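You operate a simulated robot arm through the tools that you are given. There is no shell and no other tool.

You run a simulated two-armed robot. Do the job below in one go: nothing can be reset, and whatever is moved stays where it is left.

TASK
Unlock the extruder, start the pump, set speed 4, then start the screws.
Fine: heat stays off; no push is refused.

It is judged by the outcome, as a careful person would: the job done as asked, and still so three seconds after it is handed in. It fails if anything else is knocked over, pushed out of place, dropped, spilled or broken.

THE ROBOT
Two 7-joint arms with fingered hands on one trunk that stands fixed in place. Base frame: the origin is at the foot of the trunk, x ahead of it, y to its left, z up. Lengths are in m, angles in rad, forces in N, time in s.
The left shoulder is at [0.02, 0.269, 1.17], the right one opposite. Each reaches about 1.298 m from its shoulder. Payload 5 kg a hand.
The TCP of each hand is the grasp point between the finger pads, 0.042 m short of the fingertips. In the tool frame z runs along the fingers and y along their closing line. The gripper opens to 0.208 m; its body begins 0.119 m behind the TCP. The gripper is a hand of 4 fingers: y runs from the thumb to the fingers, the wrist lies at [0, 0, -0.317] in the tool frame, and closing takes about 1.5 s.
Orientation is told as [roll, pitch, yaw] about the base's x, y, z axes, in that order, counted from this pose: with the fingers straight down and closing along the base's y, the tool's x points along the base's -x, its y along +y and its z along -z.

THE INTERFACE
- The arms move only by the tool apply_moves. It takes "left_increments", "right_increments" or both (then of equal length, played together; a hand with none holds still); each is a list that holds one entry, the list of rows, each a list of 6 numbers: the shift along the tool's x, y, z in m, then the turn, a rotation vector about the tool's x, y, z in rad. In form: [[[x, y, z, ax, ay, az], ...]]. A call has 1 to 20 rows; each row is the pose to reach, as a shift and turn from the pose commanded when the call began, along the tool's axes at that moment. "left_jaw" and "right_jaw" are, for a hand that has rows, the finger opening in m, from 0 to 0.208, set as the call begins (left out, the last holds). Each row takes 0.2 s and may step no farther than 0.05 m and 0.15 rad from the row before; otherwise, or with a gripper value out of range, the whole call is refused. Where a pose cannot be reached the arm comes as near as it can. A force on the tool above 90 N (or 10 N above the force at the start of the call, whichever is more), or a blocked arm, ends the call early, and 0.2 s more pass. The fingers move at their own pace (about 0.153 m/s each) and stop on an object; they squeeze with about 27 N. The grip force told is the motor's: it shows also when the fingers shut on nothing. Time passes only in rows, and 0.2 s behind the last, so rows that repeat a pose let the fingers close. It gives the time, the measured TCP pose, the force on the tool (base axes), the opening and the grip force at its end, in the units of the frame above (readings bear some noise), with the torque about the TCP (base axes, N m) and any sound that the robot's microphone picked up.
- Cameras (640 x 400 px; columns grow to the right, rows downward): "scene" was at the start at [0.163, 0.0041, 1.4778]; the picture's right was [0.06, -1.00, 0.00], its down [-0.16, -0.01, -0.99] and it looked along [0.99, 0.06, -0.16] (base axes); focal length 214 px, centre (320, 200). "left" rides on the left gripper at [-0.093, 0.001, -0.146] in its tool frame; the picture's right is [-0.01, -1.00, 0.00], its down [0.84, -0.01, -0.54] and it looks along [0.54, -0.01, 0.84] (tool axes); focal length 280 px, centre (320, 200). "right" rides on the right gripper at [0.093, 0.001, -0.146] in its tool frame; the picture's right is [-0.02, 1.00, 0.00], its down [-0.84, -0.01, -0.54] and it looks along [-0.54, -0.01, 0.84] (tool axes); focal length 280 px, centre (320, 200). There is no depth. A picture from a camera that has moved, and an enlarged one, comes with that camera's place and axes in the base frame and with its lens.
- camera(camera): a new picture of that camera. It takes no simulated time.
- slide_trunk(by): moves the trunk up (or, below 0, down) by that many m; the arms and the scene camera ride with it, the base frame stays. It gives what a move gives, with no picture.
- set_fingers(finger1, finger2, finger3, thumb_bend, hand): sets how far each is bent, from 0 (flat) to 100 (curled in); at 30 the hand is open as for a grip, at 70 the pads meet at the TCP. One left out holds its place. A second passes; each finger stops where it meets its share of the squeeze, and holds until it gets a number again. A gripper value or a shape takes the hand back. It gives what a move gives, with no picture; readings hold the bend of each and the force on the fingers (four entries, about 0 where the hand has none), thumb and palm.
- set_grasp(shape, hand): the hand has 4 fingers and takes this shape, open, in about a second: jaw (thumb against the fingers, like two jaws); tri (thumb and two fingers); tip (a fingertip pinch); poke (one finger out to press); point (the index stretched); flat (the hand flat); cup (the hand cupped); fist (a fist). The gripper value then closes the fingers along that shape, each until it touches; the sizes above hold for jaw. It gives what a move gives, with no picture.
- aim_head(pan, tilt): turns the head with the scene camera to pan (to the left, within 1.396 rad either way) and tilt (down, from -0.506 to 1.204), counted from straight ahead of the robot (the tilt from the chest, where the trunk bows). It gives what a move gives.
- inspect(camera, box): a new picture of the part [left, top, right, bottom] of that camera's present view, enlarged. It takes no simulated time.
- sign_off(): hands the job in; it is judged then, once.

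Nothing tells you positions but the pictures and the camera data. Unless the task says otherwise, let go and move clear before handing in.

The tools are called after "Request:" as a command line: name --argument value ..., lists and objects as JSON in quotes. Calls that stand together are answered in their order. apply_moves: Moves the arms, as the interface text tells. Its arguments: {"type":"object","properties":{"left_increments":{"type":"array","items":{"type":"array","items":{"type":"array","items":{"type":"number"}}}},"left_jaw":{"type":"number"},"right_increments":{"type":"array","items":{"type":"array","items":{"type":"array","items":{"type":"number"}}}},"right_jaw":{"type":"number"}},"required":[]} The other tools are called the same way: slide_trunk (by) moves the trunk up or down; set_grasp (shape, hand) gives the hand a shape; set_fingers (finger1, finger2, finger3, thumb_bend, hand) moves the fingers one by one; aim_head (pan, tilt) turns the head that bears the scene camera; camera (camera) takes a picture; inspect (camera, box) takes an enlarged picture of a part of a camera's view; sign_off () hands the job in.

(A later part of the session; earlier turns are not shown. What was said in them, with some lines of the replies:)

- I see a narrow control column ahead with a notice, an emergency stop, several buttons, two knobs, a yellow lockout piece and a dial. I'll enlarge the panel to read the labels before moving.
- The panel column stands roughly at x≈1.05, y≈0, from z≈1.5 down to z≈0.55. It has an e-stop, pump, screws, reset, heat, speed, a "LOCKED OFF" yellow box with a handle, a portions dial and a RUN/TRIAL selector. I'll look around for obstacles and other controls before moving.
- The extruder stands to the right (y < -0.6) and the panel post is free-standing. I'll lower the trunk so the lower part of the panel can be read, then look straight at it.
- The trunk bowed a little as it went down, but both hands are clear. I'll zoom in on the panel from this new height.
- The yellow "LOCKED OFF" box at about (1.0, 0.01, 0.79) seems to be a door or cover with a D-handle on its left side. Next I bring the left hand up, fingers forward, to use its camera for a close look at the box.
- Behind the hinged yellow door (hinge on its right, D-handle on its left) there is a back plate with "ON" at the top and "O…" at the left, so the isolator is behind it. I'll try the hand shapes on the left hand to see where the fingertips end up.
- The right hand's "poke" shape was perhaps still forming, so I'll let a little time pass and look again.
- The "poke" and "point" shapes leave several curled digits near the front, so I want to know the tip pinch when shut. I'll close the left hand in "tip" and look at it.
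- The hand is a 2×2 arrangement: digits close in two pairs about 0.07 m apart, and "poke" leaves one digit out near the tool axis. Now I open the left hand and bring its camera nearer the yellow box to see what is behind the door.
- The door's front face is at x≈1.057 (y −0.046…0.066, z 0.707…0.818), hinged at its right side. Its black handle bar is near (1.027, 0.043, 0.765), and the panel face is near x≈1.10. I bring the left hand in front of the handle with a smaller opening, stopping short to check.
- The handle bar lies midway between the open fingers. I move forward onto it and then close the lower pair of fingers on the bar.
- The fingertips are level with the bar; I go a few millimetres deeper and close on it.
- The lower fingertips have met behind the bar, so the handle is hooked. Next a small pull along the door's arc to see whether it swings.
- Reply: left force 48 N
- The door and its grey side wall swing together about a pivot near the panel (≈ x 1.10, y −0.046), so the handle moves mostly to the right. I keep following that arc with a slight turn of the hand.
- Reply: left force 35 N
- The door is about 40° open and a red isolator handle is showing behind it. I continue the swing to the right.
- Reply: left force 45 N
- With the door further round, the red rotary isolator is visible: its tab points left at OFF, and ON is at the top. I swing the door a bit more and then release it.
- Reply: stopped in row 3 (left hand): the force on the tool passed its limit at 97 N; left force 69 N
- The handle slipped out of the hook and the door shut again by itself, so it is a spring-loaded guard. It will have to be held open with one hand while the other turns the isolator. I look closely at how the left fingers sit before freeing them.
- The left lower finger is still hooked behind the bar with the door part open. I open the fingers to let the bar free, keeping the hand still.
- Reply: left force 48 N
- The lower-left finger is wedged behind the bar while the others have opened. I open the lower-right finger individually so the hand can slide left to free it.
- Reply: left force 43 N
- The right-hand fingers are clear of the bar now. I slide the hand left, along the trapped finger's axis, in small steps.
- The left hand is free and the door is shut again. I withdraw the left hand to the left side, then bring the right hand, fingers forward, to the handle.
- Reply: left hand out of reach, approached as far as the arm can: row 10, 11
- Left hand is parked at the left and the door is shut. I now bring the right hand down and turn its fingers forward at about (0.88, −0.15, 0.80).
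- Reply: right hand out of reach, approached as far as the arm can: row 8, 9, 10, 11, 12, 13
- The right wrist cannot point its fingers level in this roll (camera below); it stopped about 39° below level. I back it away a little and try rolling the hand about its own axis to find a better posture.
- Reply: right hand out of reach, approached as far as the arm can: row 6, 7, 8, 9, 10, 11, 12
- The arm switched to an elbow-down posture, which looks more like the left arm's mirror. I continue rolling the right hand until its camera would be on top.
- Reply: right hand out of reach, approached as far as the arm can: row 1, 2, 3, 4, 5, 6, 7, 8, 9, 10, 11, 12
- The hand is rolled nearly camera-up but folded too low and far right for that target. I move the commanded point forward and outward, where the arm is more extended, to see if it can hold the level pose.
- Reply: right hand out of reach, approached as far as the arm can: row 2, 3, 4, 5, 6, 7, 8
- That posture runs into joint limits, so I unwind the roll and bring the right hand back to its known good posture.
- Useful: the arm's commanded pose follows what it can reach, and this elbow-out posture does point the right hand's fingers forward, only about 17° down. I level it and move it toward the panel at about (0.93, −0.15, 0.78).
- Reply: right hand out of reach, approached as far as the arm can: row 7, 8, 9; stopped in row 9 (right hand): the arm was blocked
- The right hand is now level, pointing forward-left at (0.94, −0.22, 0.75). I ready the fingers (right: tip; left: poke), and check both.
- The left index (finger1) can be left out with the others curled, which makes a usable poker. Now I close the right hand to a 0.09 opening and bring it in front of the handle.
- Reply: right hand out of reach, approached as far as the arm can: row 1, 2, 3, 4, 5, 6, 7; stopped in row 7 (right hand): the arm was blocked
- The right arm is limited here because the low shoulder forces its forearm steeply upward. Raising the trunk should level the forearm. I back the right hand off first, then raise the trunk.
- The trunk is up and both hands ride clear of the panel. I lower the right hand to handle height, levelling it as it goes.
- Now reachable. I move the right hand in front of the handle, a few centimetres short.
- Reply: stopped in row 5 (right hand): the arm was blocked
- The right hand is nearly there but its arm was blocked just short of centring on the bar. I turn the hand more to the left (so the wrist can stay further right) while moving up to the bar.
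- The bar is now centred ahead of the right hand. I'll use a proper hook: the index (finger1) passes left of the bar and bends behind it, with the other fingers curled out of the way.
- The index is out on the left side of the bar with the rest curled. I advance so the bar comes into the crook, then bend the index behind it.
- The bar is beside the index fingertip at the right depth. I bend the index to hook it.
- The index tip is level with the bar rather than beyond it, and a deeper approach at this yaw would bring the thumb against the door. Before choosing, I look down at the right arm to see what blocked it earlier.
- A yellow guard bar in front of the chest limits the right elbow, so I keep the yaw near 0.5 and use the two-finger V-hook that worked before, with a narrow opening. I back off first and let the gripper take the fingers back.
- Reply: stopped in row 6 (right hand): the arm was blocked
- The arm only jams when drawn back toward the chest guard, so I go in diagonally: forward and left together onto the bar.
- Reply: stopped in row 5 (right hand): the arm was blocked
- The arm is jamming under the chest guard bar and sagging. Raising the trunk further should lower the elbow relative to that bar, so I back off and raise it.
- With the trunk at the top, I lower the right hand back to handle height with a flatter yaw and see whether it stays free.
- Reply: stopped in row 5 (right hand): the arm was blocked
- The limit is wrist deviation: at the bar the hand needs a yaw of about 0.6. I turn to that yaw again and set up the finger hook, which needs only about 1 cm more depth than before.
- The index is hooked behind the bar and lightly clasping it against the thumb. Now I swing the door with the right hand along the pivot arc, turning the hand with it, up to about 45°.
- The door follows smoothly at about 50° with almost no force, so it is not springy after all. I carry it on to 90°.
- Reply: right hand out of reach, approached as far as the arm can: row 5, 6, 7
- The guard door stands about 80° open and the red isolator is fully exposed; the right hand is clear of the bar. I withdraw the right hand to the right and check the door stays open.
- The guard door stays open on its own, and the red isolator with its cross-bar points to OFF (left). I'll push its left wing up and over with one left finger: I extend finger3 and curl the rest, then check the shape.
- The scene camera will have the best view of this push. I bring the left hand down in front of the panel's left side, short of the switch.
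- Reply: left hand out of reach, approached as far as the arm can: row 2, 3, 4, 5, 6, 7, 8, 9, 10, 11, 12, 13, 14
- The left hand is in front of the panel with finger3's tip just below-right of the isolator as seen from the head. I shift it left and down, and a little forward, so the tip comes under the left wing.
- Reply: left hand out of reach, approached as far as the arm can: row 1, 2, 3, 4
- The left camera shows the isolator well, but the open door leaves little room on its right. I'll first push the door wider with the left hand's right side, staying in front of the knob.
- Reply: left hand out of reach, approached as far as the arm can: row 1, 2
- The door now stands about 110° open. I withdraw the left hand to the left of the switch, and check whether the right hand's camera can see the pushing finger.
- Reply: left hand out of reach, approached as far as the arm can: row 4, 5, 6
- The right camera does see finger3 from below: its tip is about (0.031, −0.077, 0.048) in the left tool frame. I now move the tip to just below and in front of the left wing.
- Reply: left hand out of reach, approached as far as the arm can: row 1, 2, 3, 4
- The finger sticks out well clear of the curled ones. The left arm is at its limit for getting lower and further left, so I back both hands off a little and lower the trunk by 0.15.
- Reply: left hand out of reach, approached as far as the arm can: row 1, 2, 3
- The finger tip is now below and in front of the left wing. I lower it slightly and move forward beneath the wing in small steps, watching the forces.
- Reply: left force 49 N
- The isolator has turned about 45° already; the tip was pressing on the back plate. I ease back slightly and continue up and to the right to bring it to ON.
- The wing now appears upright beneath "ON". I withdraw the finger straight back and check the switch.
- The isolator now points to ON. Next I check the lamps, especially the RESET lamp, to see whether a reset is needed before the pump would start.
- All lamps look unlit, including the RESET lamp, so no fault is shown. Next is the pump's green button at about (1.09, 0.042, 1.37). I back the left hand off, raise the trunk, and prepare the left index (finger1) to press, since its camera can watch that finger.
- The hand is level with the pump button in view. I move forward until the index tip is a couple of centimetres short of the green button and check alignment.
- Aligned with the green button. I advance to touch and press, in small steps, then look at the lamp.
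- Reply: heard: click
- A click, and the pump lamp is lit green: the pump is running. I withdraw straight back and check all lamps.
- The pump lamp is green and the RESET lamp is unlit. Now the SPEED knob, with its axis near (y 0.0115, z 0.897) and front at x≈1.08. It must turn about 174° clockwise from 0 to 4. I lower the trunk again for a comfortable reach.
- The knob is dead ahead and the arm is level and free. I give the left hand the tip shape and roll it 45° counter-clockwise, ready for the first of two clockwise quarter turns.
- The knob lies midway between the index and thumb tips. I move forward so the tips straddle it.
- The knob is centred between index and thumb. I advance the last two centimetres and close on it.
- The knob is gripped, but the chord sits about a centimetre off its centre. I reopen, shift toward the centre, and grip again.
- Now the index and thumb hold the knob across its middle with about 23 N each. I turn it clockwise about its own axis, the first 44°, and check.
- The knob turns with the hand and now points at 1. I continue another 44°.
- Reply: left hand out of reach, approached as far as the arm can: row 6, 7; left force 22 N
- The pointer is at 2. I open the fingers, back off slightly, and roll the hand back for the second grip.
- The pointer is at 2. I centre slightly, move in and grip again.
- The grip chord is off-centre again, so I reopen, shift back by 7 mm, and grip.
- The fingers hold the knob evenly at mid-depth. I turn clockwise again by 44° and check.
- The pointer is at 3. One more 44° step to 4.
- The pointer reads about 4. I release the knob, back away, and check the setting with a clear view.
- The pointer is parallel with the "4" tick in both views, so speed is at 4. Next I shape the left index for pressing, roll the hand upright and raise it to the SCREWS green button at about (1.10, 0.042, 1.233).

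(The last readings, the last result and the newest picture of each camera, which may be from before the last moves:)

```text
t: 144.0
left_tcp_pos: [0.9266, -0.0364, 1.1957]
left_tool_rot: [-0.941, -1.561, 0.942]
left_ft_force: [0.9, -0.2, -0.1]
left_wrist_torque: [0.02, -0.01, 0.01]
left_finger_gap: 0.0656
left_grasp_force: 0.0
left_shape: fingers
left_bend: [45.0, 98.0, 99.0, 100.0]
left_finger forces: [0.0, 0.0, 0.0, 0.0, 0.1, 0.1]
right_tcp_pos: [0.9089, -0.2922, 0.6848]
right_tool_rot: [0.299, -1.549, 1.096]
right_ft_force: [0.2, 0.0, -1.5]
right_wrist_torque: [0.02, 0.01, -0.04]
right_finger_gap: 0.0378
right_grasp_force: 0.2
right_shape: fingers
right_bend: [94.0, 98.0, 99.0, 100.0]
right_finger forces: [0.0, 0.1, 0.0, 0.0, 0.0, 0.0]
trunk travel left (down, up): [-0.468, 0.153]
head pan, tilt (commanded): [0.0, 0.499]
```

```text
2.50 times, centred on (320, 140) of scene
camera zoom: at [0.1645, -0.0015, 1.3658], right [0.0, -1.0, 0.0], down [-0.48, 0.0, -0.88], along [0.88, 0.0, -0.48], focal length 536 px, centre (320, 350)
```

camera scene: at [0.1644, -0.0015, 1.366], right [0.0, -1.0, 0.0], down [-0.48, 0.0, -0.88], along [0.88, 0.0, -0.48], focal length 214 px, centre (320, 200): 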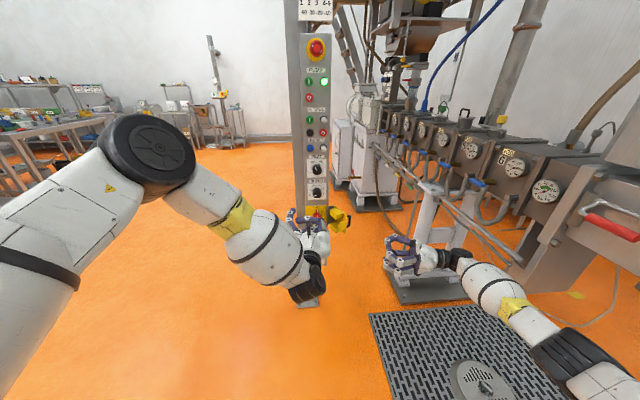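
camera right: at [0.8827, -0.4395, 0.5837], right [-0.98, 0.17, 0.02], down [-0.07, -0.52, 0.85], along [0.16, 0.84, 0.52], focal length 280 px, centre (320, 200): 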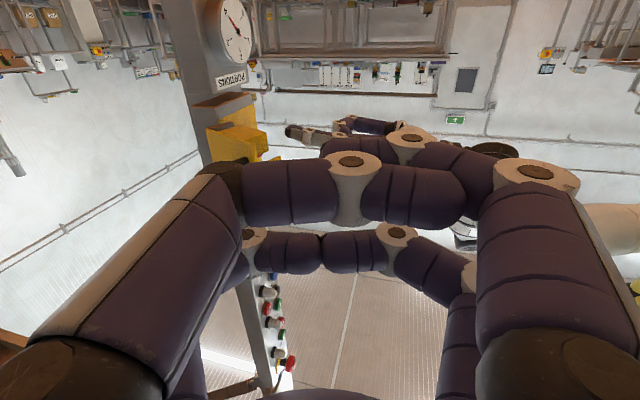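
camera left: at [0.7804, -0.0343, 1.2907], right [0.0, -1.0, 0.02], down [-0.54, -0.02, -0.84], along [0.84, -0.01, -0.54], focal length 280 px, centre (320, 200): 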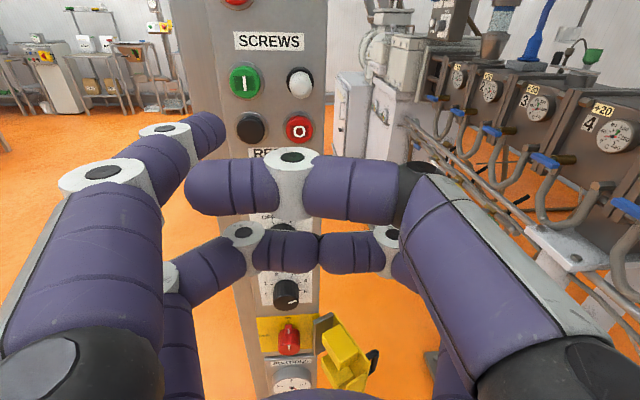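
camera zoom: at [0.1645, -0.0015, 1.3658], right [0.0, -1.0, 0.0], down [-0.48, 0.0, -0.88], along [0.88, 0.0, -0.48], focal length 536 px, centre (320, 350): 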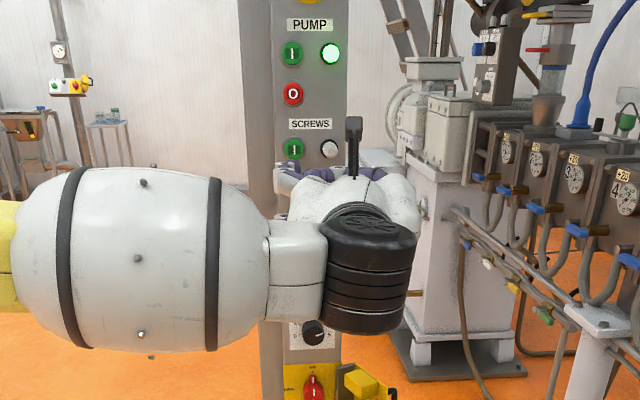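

The SCREWS button is in view at about (1.10, 0.045, 1.233). I align the index with it and move close.

Request:
apply_moves --left_increments '[[[-0.002, 0.004, 0.03, 0, 0, 0.01], [-0.0037, 0.0084, 0.06, 0, 0, 0.02], [-0.0037, 0.0084, 0.083, 0, 0, 0.02], [-0.0037, 0.0084, 0.083, 0, 0, 0.02]]]'

Request:
camera --camera "left"

Request:
inspect --camera "left" --box '[140, 40, 340, 180]'

Request:
inspect --camera "scene" --box '[295, 95, 345, 130]'

```text
t: 145.0
left_tcp_pos: [1.0103, -0.0288, 1.2021]
left_tool_rot: [1.255, -1.556, -1.255]
left_ft_force: [-0.1, -0.5, 0.2]
left_wrist_torque: [-0.01, -0.02, 0.04]
left_finger_gap: 0.0659
left_grasp_force: 0.0
left_shape: fingers
left_bend: [45.0, 98.0, 99.0, 100.0]
left_finger forces: [0.0, 0.0, 0.0, 0.0, 0.1, 0.1]
right_tcp_pos: [0.9104, -0.2929, 0.6848]
right_tool_rot: [0.303, -1.55, 1.094]
right_ft_force: [-0.3, 0.1, -0.1]
right_wrist_torque: [0.02, 0.01, 0.03]
right_finger_gap: 0.038
right_grasp_force: 0.0
right_shape: fingers
right_bend: [94.0, 98.0, 99.0, 100.0]
right_finger forces: [0.0, 0.0, 0.0, 0.0, 0.0, 0.0]
trunk travel left (down, up): [-0.468, 0.153]
head pan, tilt (commanded): [0.0, 0.499]
```

```text
taken
camera left: at [0.8636, -0.0286, 1.2963], right [0.0, -1.0, 0.0], down [-0.54, 0.0, -0.84], along [0.84, 0.0, -0.54], focal length 280 px, centre (320, 200)
```

left: 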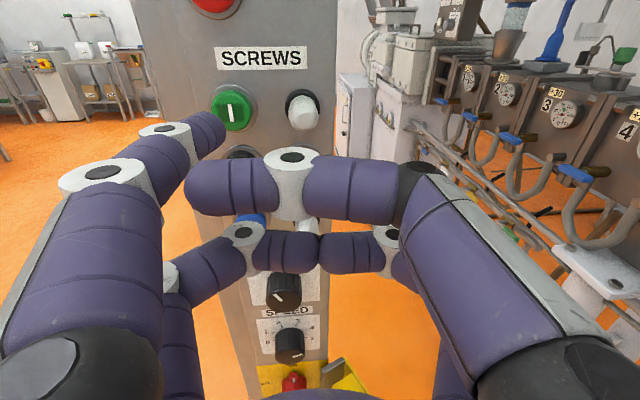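

```text
2.86 times, centred on (240, 110) of left
camera zoom: at [0.8636, -0.0286, 1.2963], right [0.0, -1.0, 0.0], down [-0.54, 0.0, -0.84], along [0.84, 0.0, -0.54], focal length 801 px, centre (549, 457)
```

zoom: 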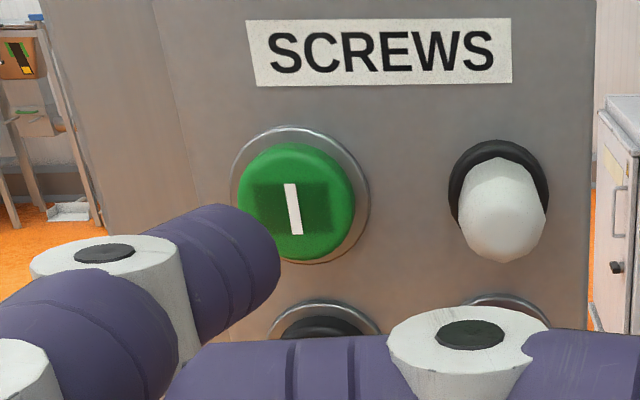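

```text
11.43 times, centred on (320, 112) of scene
camera zoom: at [0.1648, -0.0015, 1.3658], right [0.0, -1.0, 0.0], down [-0.48, 0.0, -0.88], along [0.88, 0.0, -0.48], focal length 2451 px, centre (320, 1200)
```

zoom: 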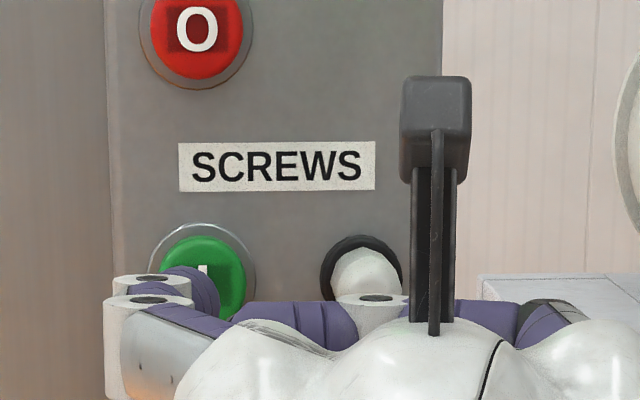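

I lower the tip by 5 mm to centre on the green button and press.

Request:
apply_moves --left_increments '[[[0.005, 0.0005, 0.0, 0, 0, 0], [0.005, 0.0005, 0.015, 0, 0, 0], [0.005, 0.0005, 0.026, 0, 0, 0], [0.005, 0.0005, 0.033, 0, 0, 0], [0.005, 0.0005, 0.0335, 0, 0, 0]]]'

Request:
inspect --camera "left" --box '[140, 20, 380, 180]'

Request:
inspect --camera "scene" --box '[295, 65, 345, 130]'

```text
t: 146.2
left_tcp_pos: [1.0412, -0.0265, 1.1954]
left_tool_rot: [1.288, -1.555, -1.291]
left_ft_force: [-2.1, -0.8, 0.4]
left_wrist_torque: [0.04, -0.09, 0.15]
left_finger_gap: 0.0655
left_grasp_force: 1.3
left_shape: fingers
left_bend: [45.0, 98.0, 99.0, 100.0]
left_finger forces: [2.4, 0.1, 0.0, 0.0, 0.0, 0.0]
right_tcp_pos: [0.9091, -0.2941, 0.6849]
right_tool_rot: [0.292, -1.549, 1.105]
right_ft_force: [0.5, 0.3, -1.4]
right_wrist_torque: [0.03, 0.03, 0.01]
right_finger_gap: 0.038
right_grasp_force: 0.1
right_shape: fingers
right_bend: [94.0, 98.0, 99.0, 100.0]
right_finger forces: [0.0, 0.0, 0.0, 0.1, 0.0, 0.0]
trunk travel left (down, up): [-0.468, 0.153]
head pan, tilt (commanded): [0.0, 0.499]
heard: click
```

```text
2.50 times, centred on (260, 100) of left
camera zoom: at [0.8957, -0.0261, 1.29], right [0.0, -1.0, 0.0], down [-0.54, 0.0, -0.84], along [0.84, 0.0, -0.54], focal length 701 px, centre (470, 450)
```

zoom: 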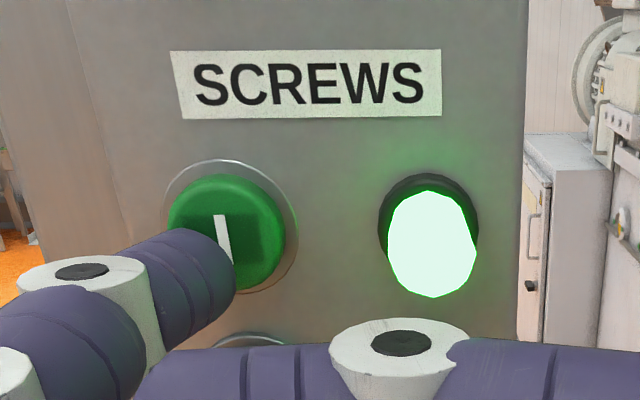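

```text
6.15 times, centred on (320, 98) of scene
camera zoom: at [0.1644, -0.0015, 1.3659], right [0.0, -1.0, 0.0], down [-0.48, 0.0, -0.88], along [0.88, 0.0, -0.48], focal length 1320 px, centre (320, 831)
```

zoom: 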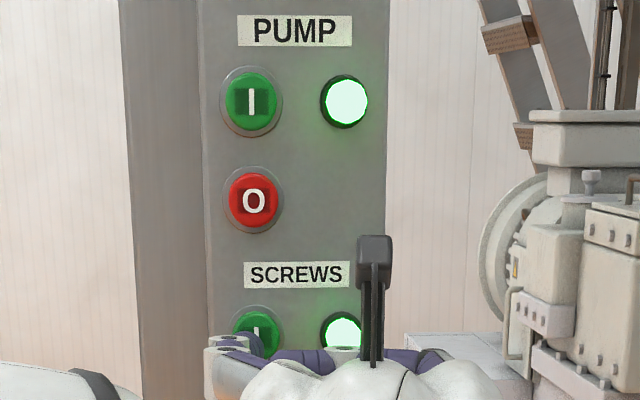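

A click, and the SCREWS lamp is green. I withdraw straight back, move the left hand clear, and verify everything.

Request:
apply_moves --left_increments '[[[0, 0, -0.03, 0, 0, 0], [0, 0, -0.07, 0, 0, 0], [0, 0.02, -0.11, 0, 0, 0], [0, 0.06, -0.14, 0, 0, 0], [0, 0.1, -0.15, 0, 0, 0], [0, 0.14, -0.16, 0, 0, 0], [0, 0.18, -0.16, 0, 0, 0], [0, 0.22, -0.16, 0, 0, 0], [0, 0.25, -0.16, 0, 0, 0]]]'

Request:
camera --camera "scene"

Request:
inspect --camera "scene" --box '[285, 70, 355, 150]'

Request:
inspect --camera "scene" --box '[285, 145, 365, 245]'

```text
t: 148.2
left_tcp_pos: [0.8802, 0.2242, 1.202]
left_tool_rot: [1.262, -1.558, -1.264]
left_ft_force: [-0.7, -0.1, 0.3]
left_wrist_torque: [-0.01, -0.02, -0.07]
left_finger_gap: 0.066
left_grasp_force: 0.0
left_shape: fingers
left_bend: [45.0, 98.0, 99.0, 100.0]
left_finger forces: [0.1, 0.1, 0.1, 0.0, 0.1, 0.1]
right_tcp_pos: [0.91, -0.2927, 0.6858]
right_tool_rot: [0.266, -1.549, 1.131]
right_ft_force: [0.0, 0.1, 0.2]
right_wrist_torque: [-0.1, 0.01, -0.04]
right_finger_gap: 0.0377
right_grasp_force: 0.0
right_shape: fingers
right_bend: [94.0, 98.0, 99.0, 100.0]
right_finger forces: [0.0, 0.1, 0.0, 0.0, 0.0, 0.1]
trunk travel left (down, up): [-0.468, 0.153]
head pan, tilt (commanded): [0.0, 0.499]
```

```text
taken
camera scene: at [0.1642, -0.0012, 1.366], right [0.0, -1.0, 0.0], down [-0.48, 0.0, -0.88], along [0.88, 0.0, -0.48], focal length 214 px, centre (320, 200)
```

scene: 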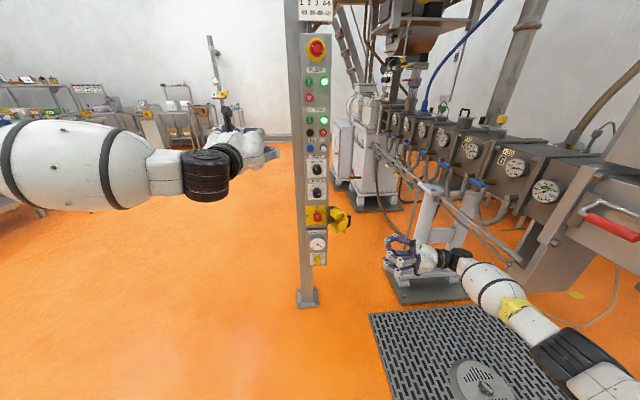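

```text
5.00 times, centred on (320, 110) of scene
camera zoom: at [0.1642, -0.0012, 1.366], right [0.0, -1.0, 0.0], down [-0.48, 0.0, -0.88], along [0.88, 0.0, -0.48], focal length 1072 px, centre (320, 650)
```

zoom: 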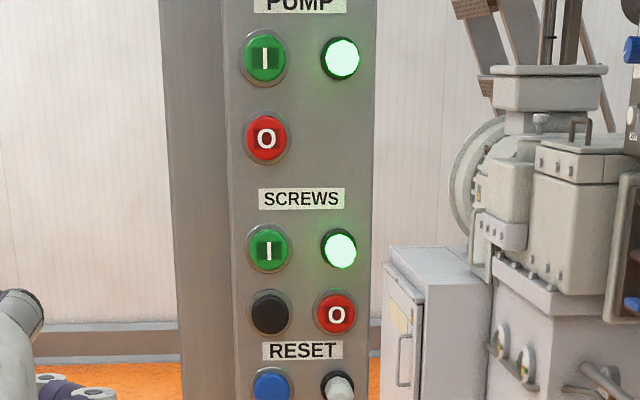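

```text
4.00 times, centred on (325, 195) of scene
camera zoom: at [0.1642, -0.0012, 1.366], right [0.0, -1.0, 0.0], down [-0.48, 0.0, -0.88], along [0.88, 0.0, -0.48], focal length 858 px, centre (300, 220)
```

zoom: 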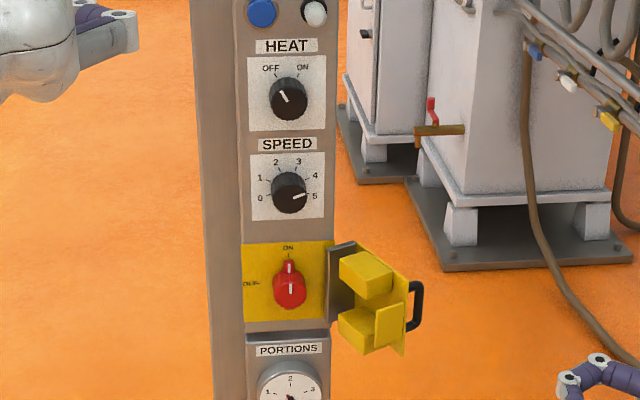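

Both lamps are green, heat is OFF, speed points to 4 and the isolator is at ON. I wait a couple of seconds with the hands clear to be sure it stays so.

Request:
apply_moves --left_increments '[[[0, 0, 0, 0, 0, 0], [0, 0, 0, 0, 0, 0], [0, 0, 0, 0, 0, 0], [0, 0, 0, 0, 0, 0], [0, 0, 0, 0, 0, 0], [0, 0, 0, 0, 0, 0], [0, 0, 0, 0, 0, 0], [0, 0, 0, 0, 0, 0], [0, 0, 0, 0, 0, 0], [0, 0, 0, 0, 0, 0], [0, 0, 0, 0, 0, 0], [0, 0, 0, 0, 0, 0]]]'

Request:
inspect --camera "scene" --box '[290, 30, 350, 150]'

Request:
inspect --camera "scene" --box '[300, 175, 340, 225]'

```text
t: 150.8
left_tcp_pos: [0.8807, 0.2266, 1.2024]
left_tool_rot: [1.261, -1.554, -1.262]
left_ft_force: [0.4, 0.3, -0.9]
left_wrist_torque: [0.0, 0.0, 0.03]
left_finger_gap: 0.0661
left_grasp_force: 0.1
left_shape: fingers
left_bend: [45.0, 98.0, 99.0, 100.0]
left_finger forces: [0.0, 0.0, 0.0, 0.1, 0.1, 0.0]
right_tcp_pos: [0.9092, -0.2935, 0.6846]
right_tool_rot: [0.296, -1.551, 1.1]
right_ft_force: [0.4, -0.3, -0.4]
right_wrist_torque: [0.02, -0.02, 0.0]
right_finger_gap: 0.0379
right_grasp_force: 0.2
right_shape: fingers
right_bend: [94.0, 98.0, 99.0, 100.0]
right_finger forces: [0.0, 0.1, 0.1, 0.0, 0.0, 0.0]
trunk travel left (down, up): [-0.468, 0.153]
head pan, tilt (commanded): [0.0, 0.499]
```

```text
3.33 times, centred on (320, 90) of scene
camera zoom: at [0.1645, -0.0014, 1.3659], right [0.0, -1.0, 0.0], down [-0.48, 0.0, -0.88], along [0.88, 0.0, -0.48], focal length 715 px, centre (320, 567)
```

zoom: 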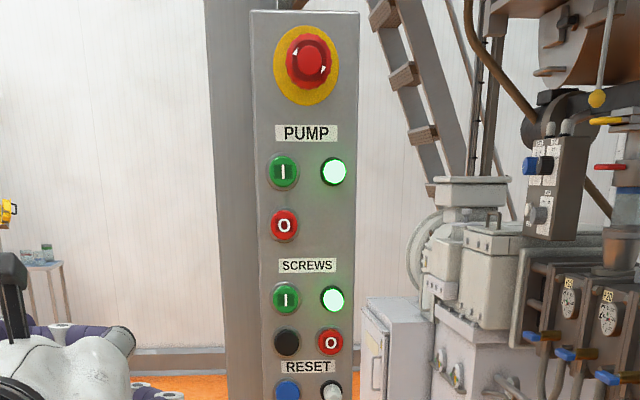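

```text
8.00 times, centred on (320, 200) of scene
camera zoom: at [0.1645, -0.0014, 1.3659], right [0.0, -1.0, 0.0], down [-0.48, 0.0, -0.88], along [0.88, 0.0, -0.48], focal length 1716 px, centre (320, 200)
```

zoom: 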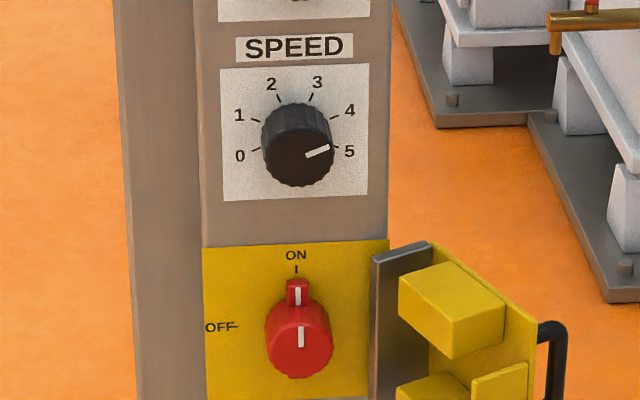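

The state is steady: isolator ON, pump and screws lamps green, speed at 4, heat OFF, RESET lamp unlit, and both hands are clear of the panel. I hand the job in.

Request:
sign_off

```text
The job is handed in.
```

The extruder is unlocked, the pump is running, the speed is at 4 and the screws are running. I handed the job in with everything steady and both hands clear of the panel.

- **Isolator:** the red switch behind the "LOCKED OFF" guard is at ON. I left the guard door open, because its inner blocks look as if they would hit the switch in the ON position.
- **Pump and screws:** each start button was pressed once with a click, and both lamps are green.
- **Speed:** the pointer lines up with the 4 mark.
- **Heat and refusals:** the heat knob stayed at OFF. No push was refused, and the RESET lamp never came on.

On my first try at the guard, the left hand slipped off the handle. The force on the arm briefly went over its limit and a finger wedged behind the bar. I freed it, and the door and handle show no damage in the camera pictures.
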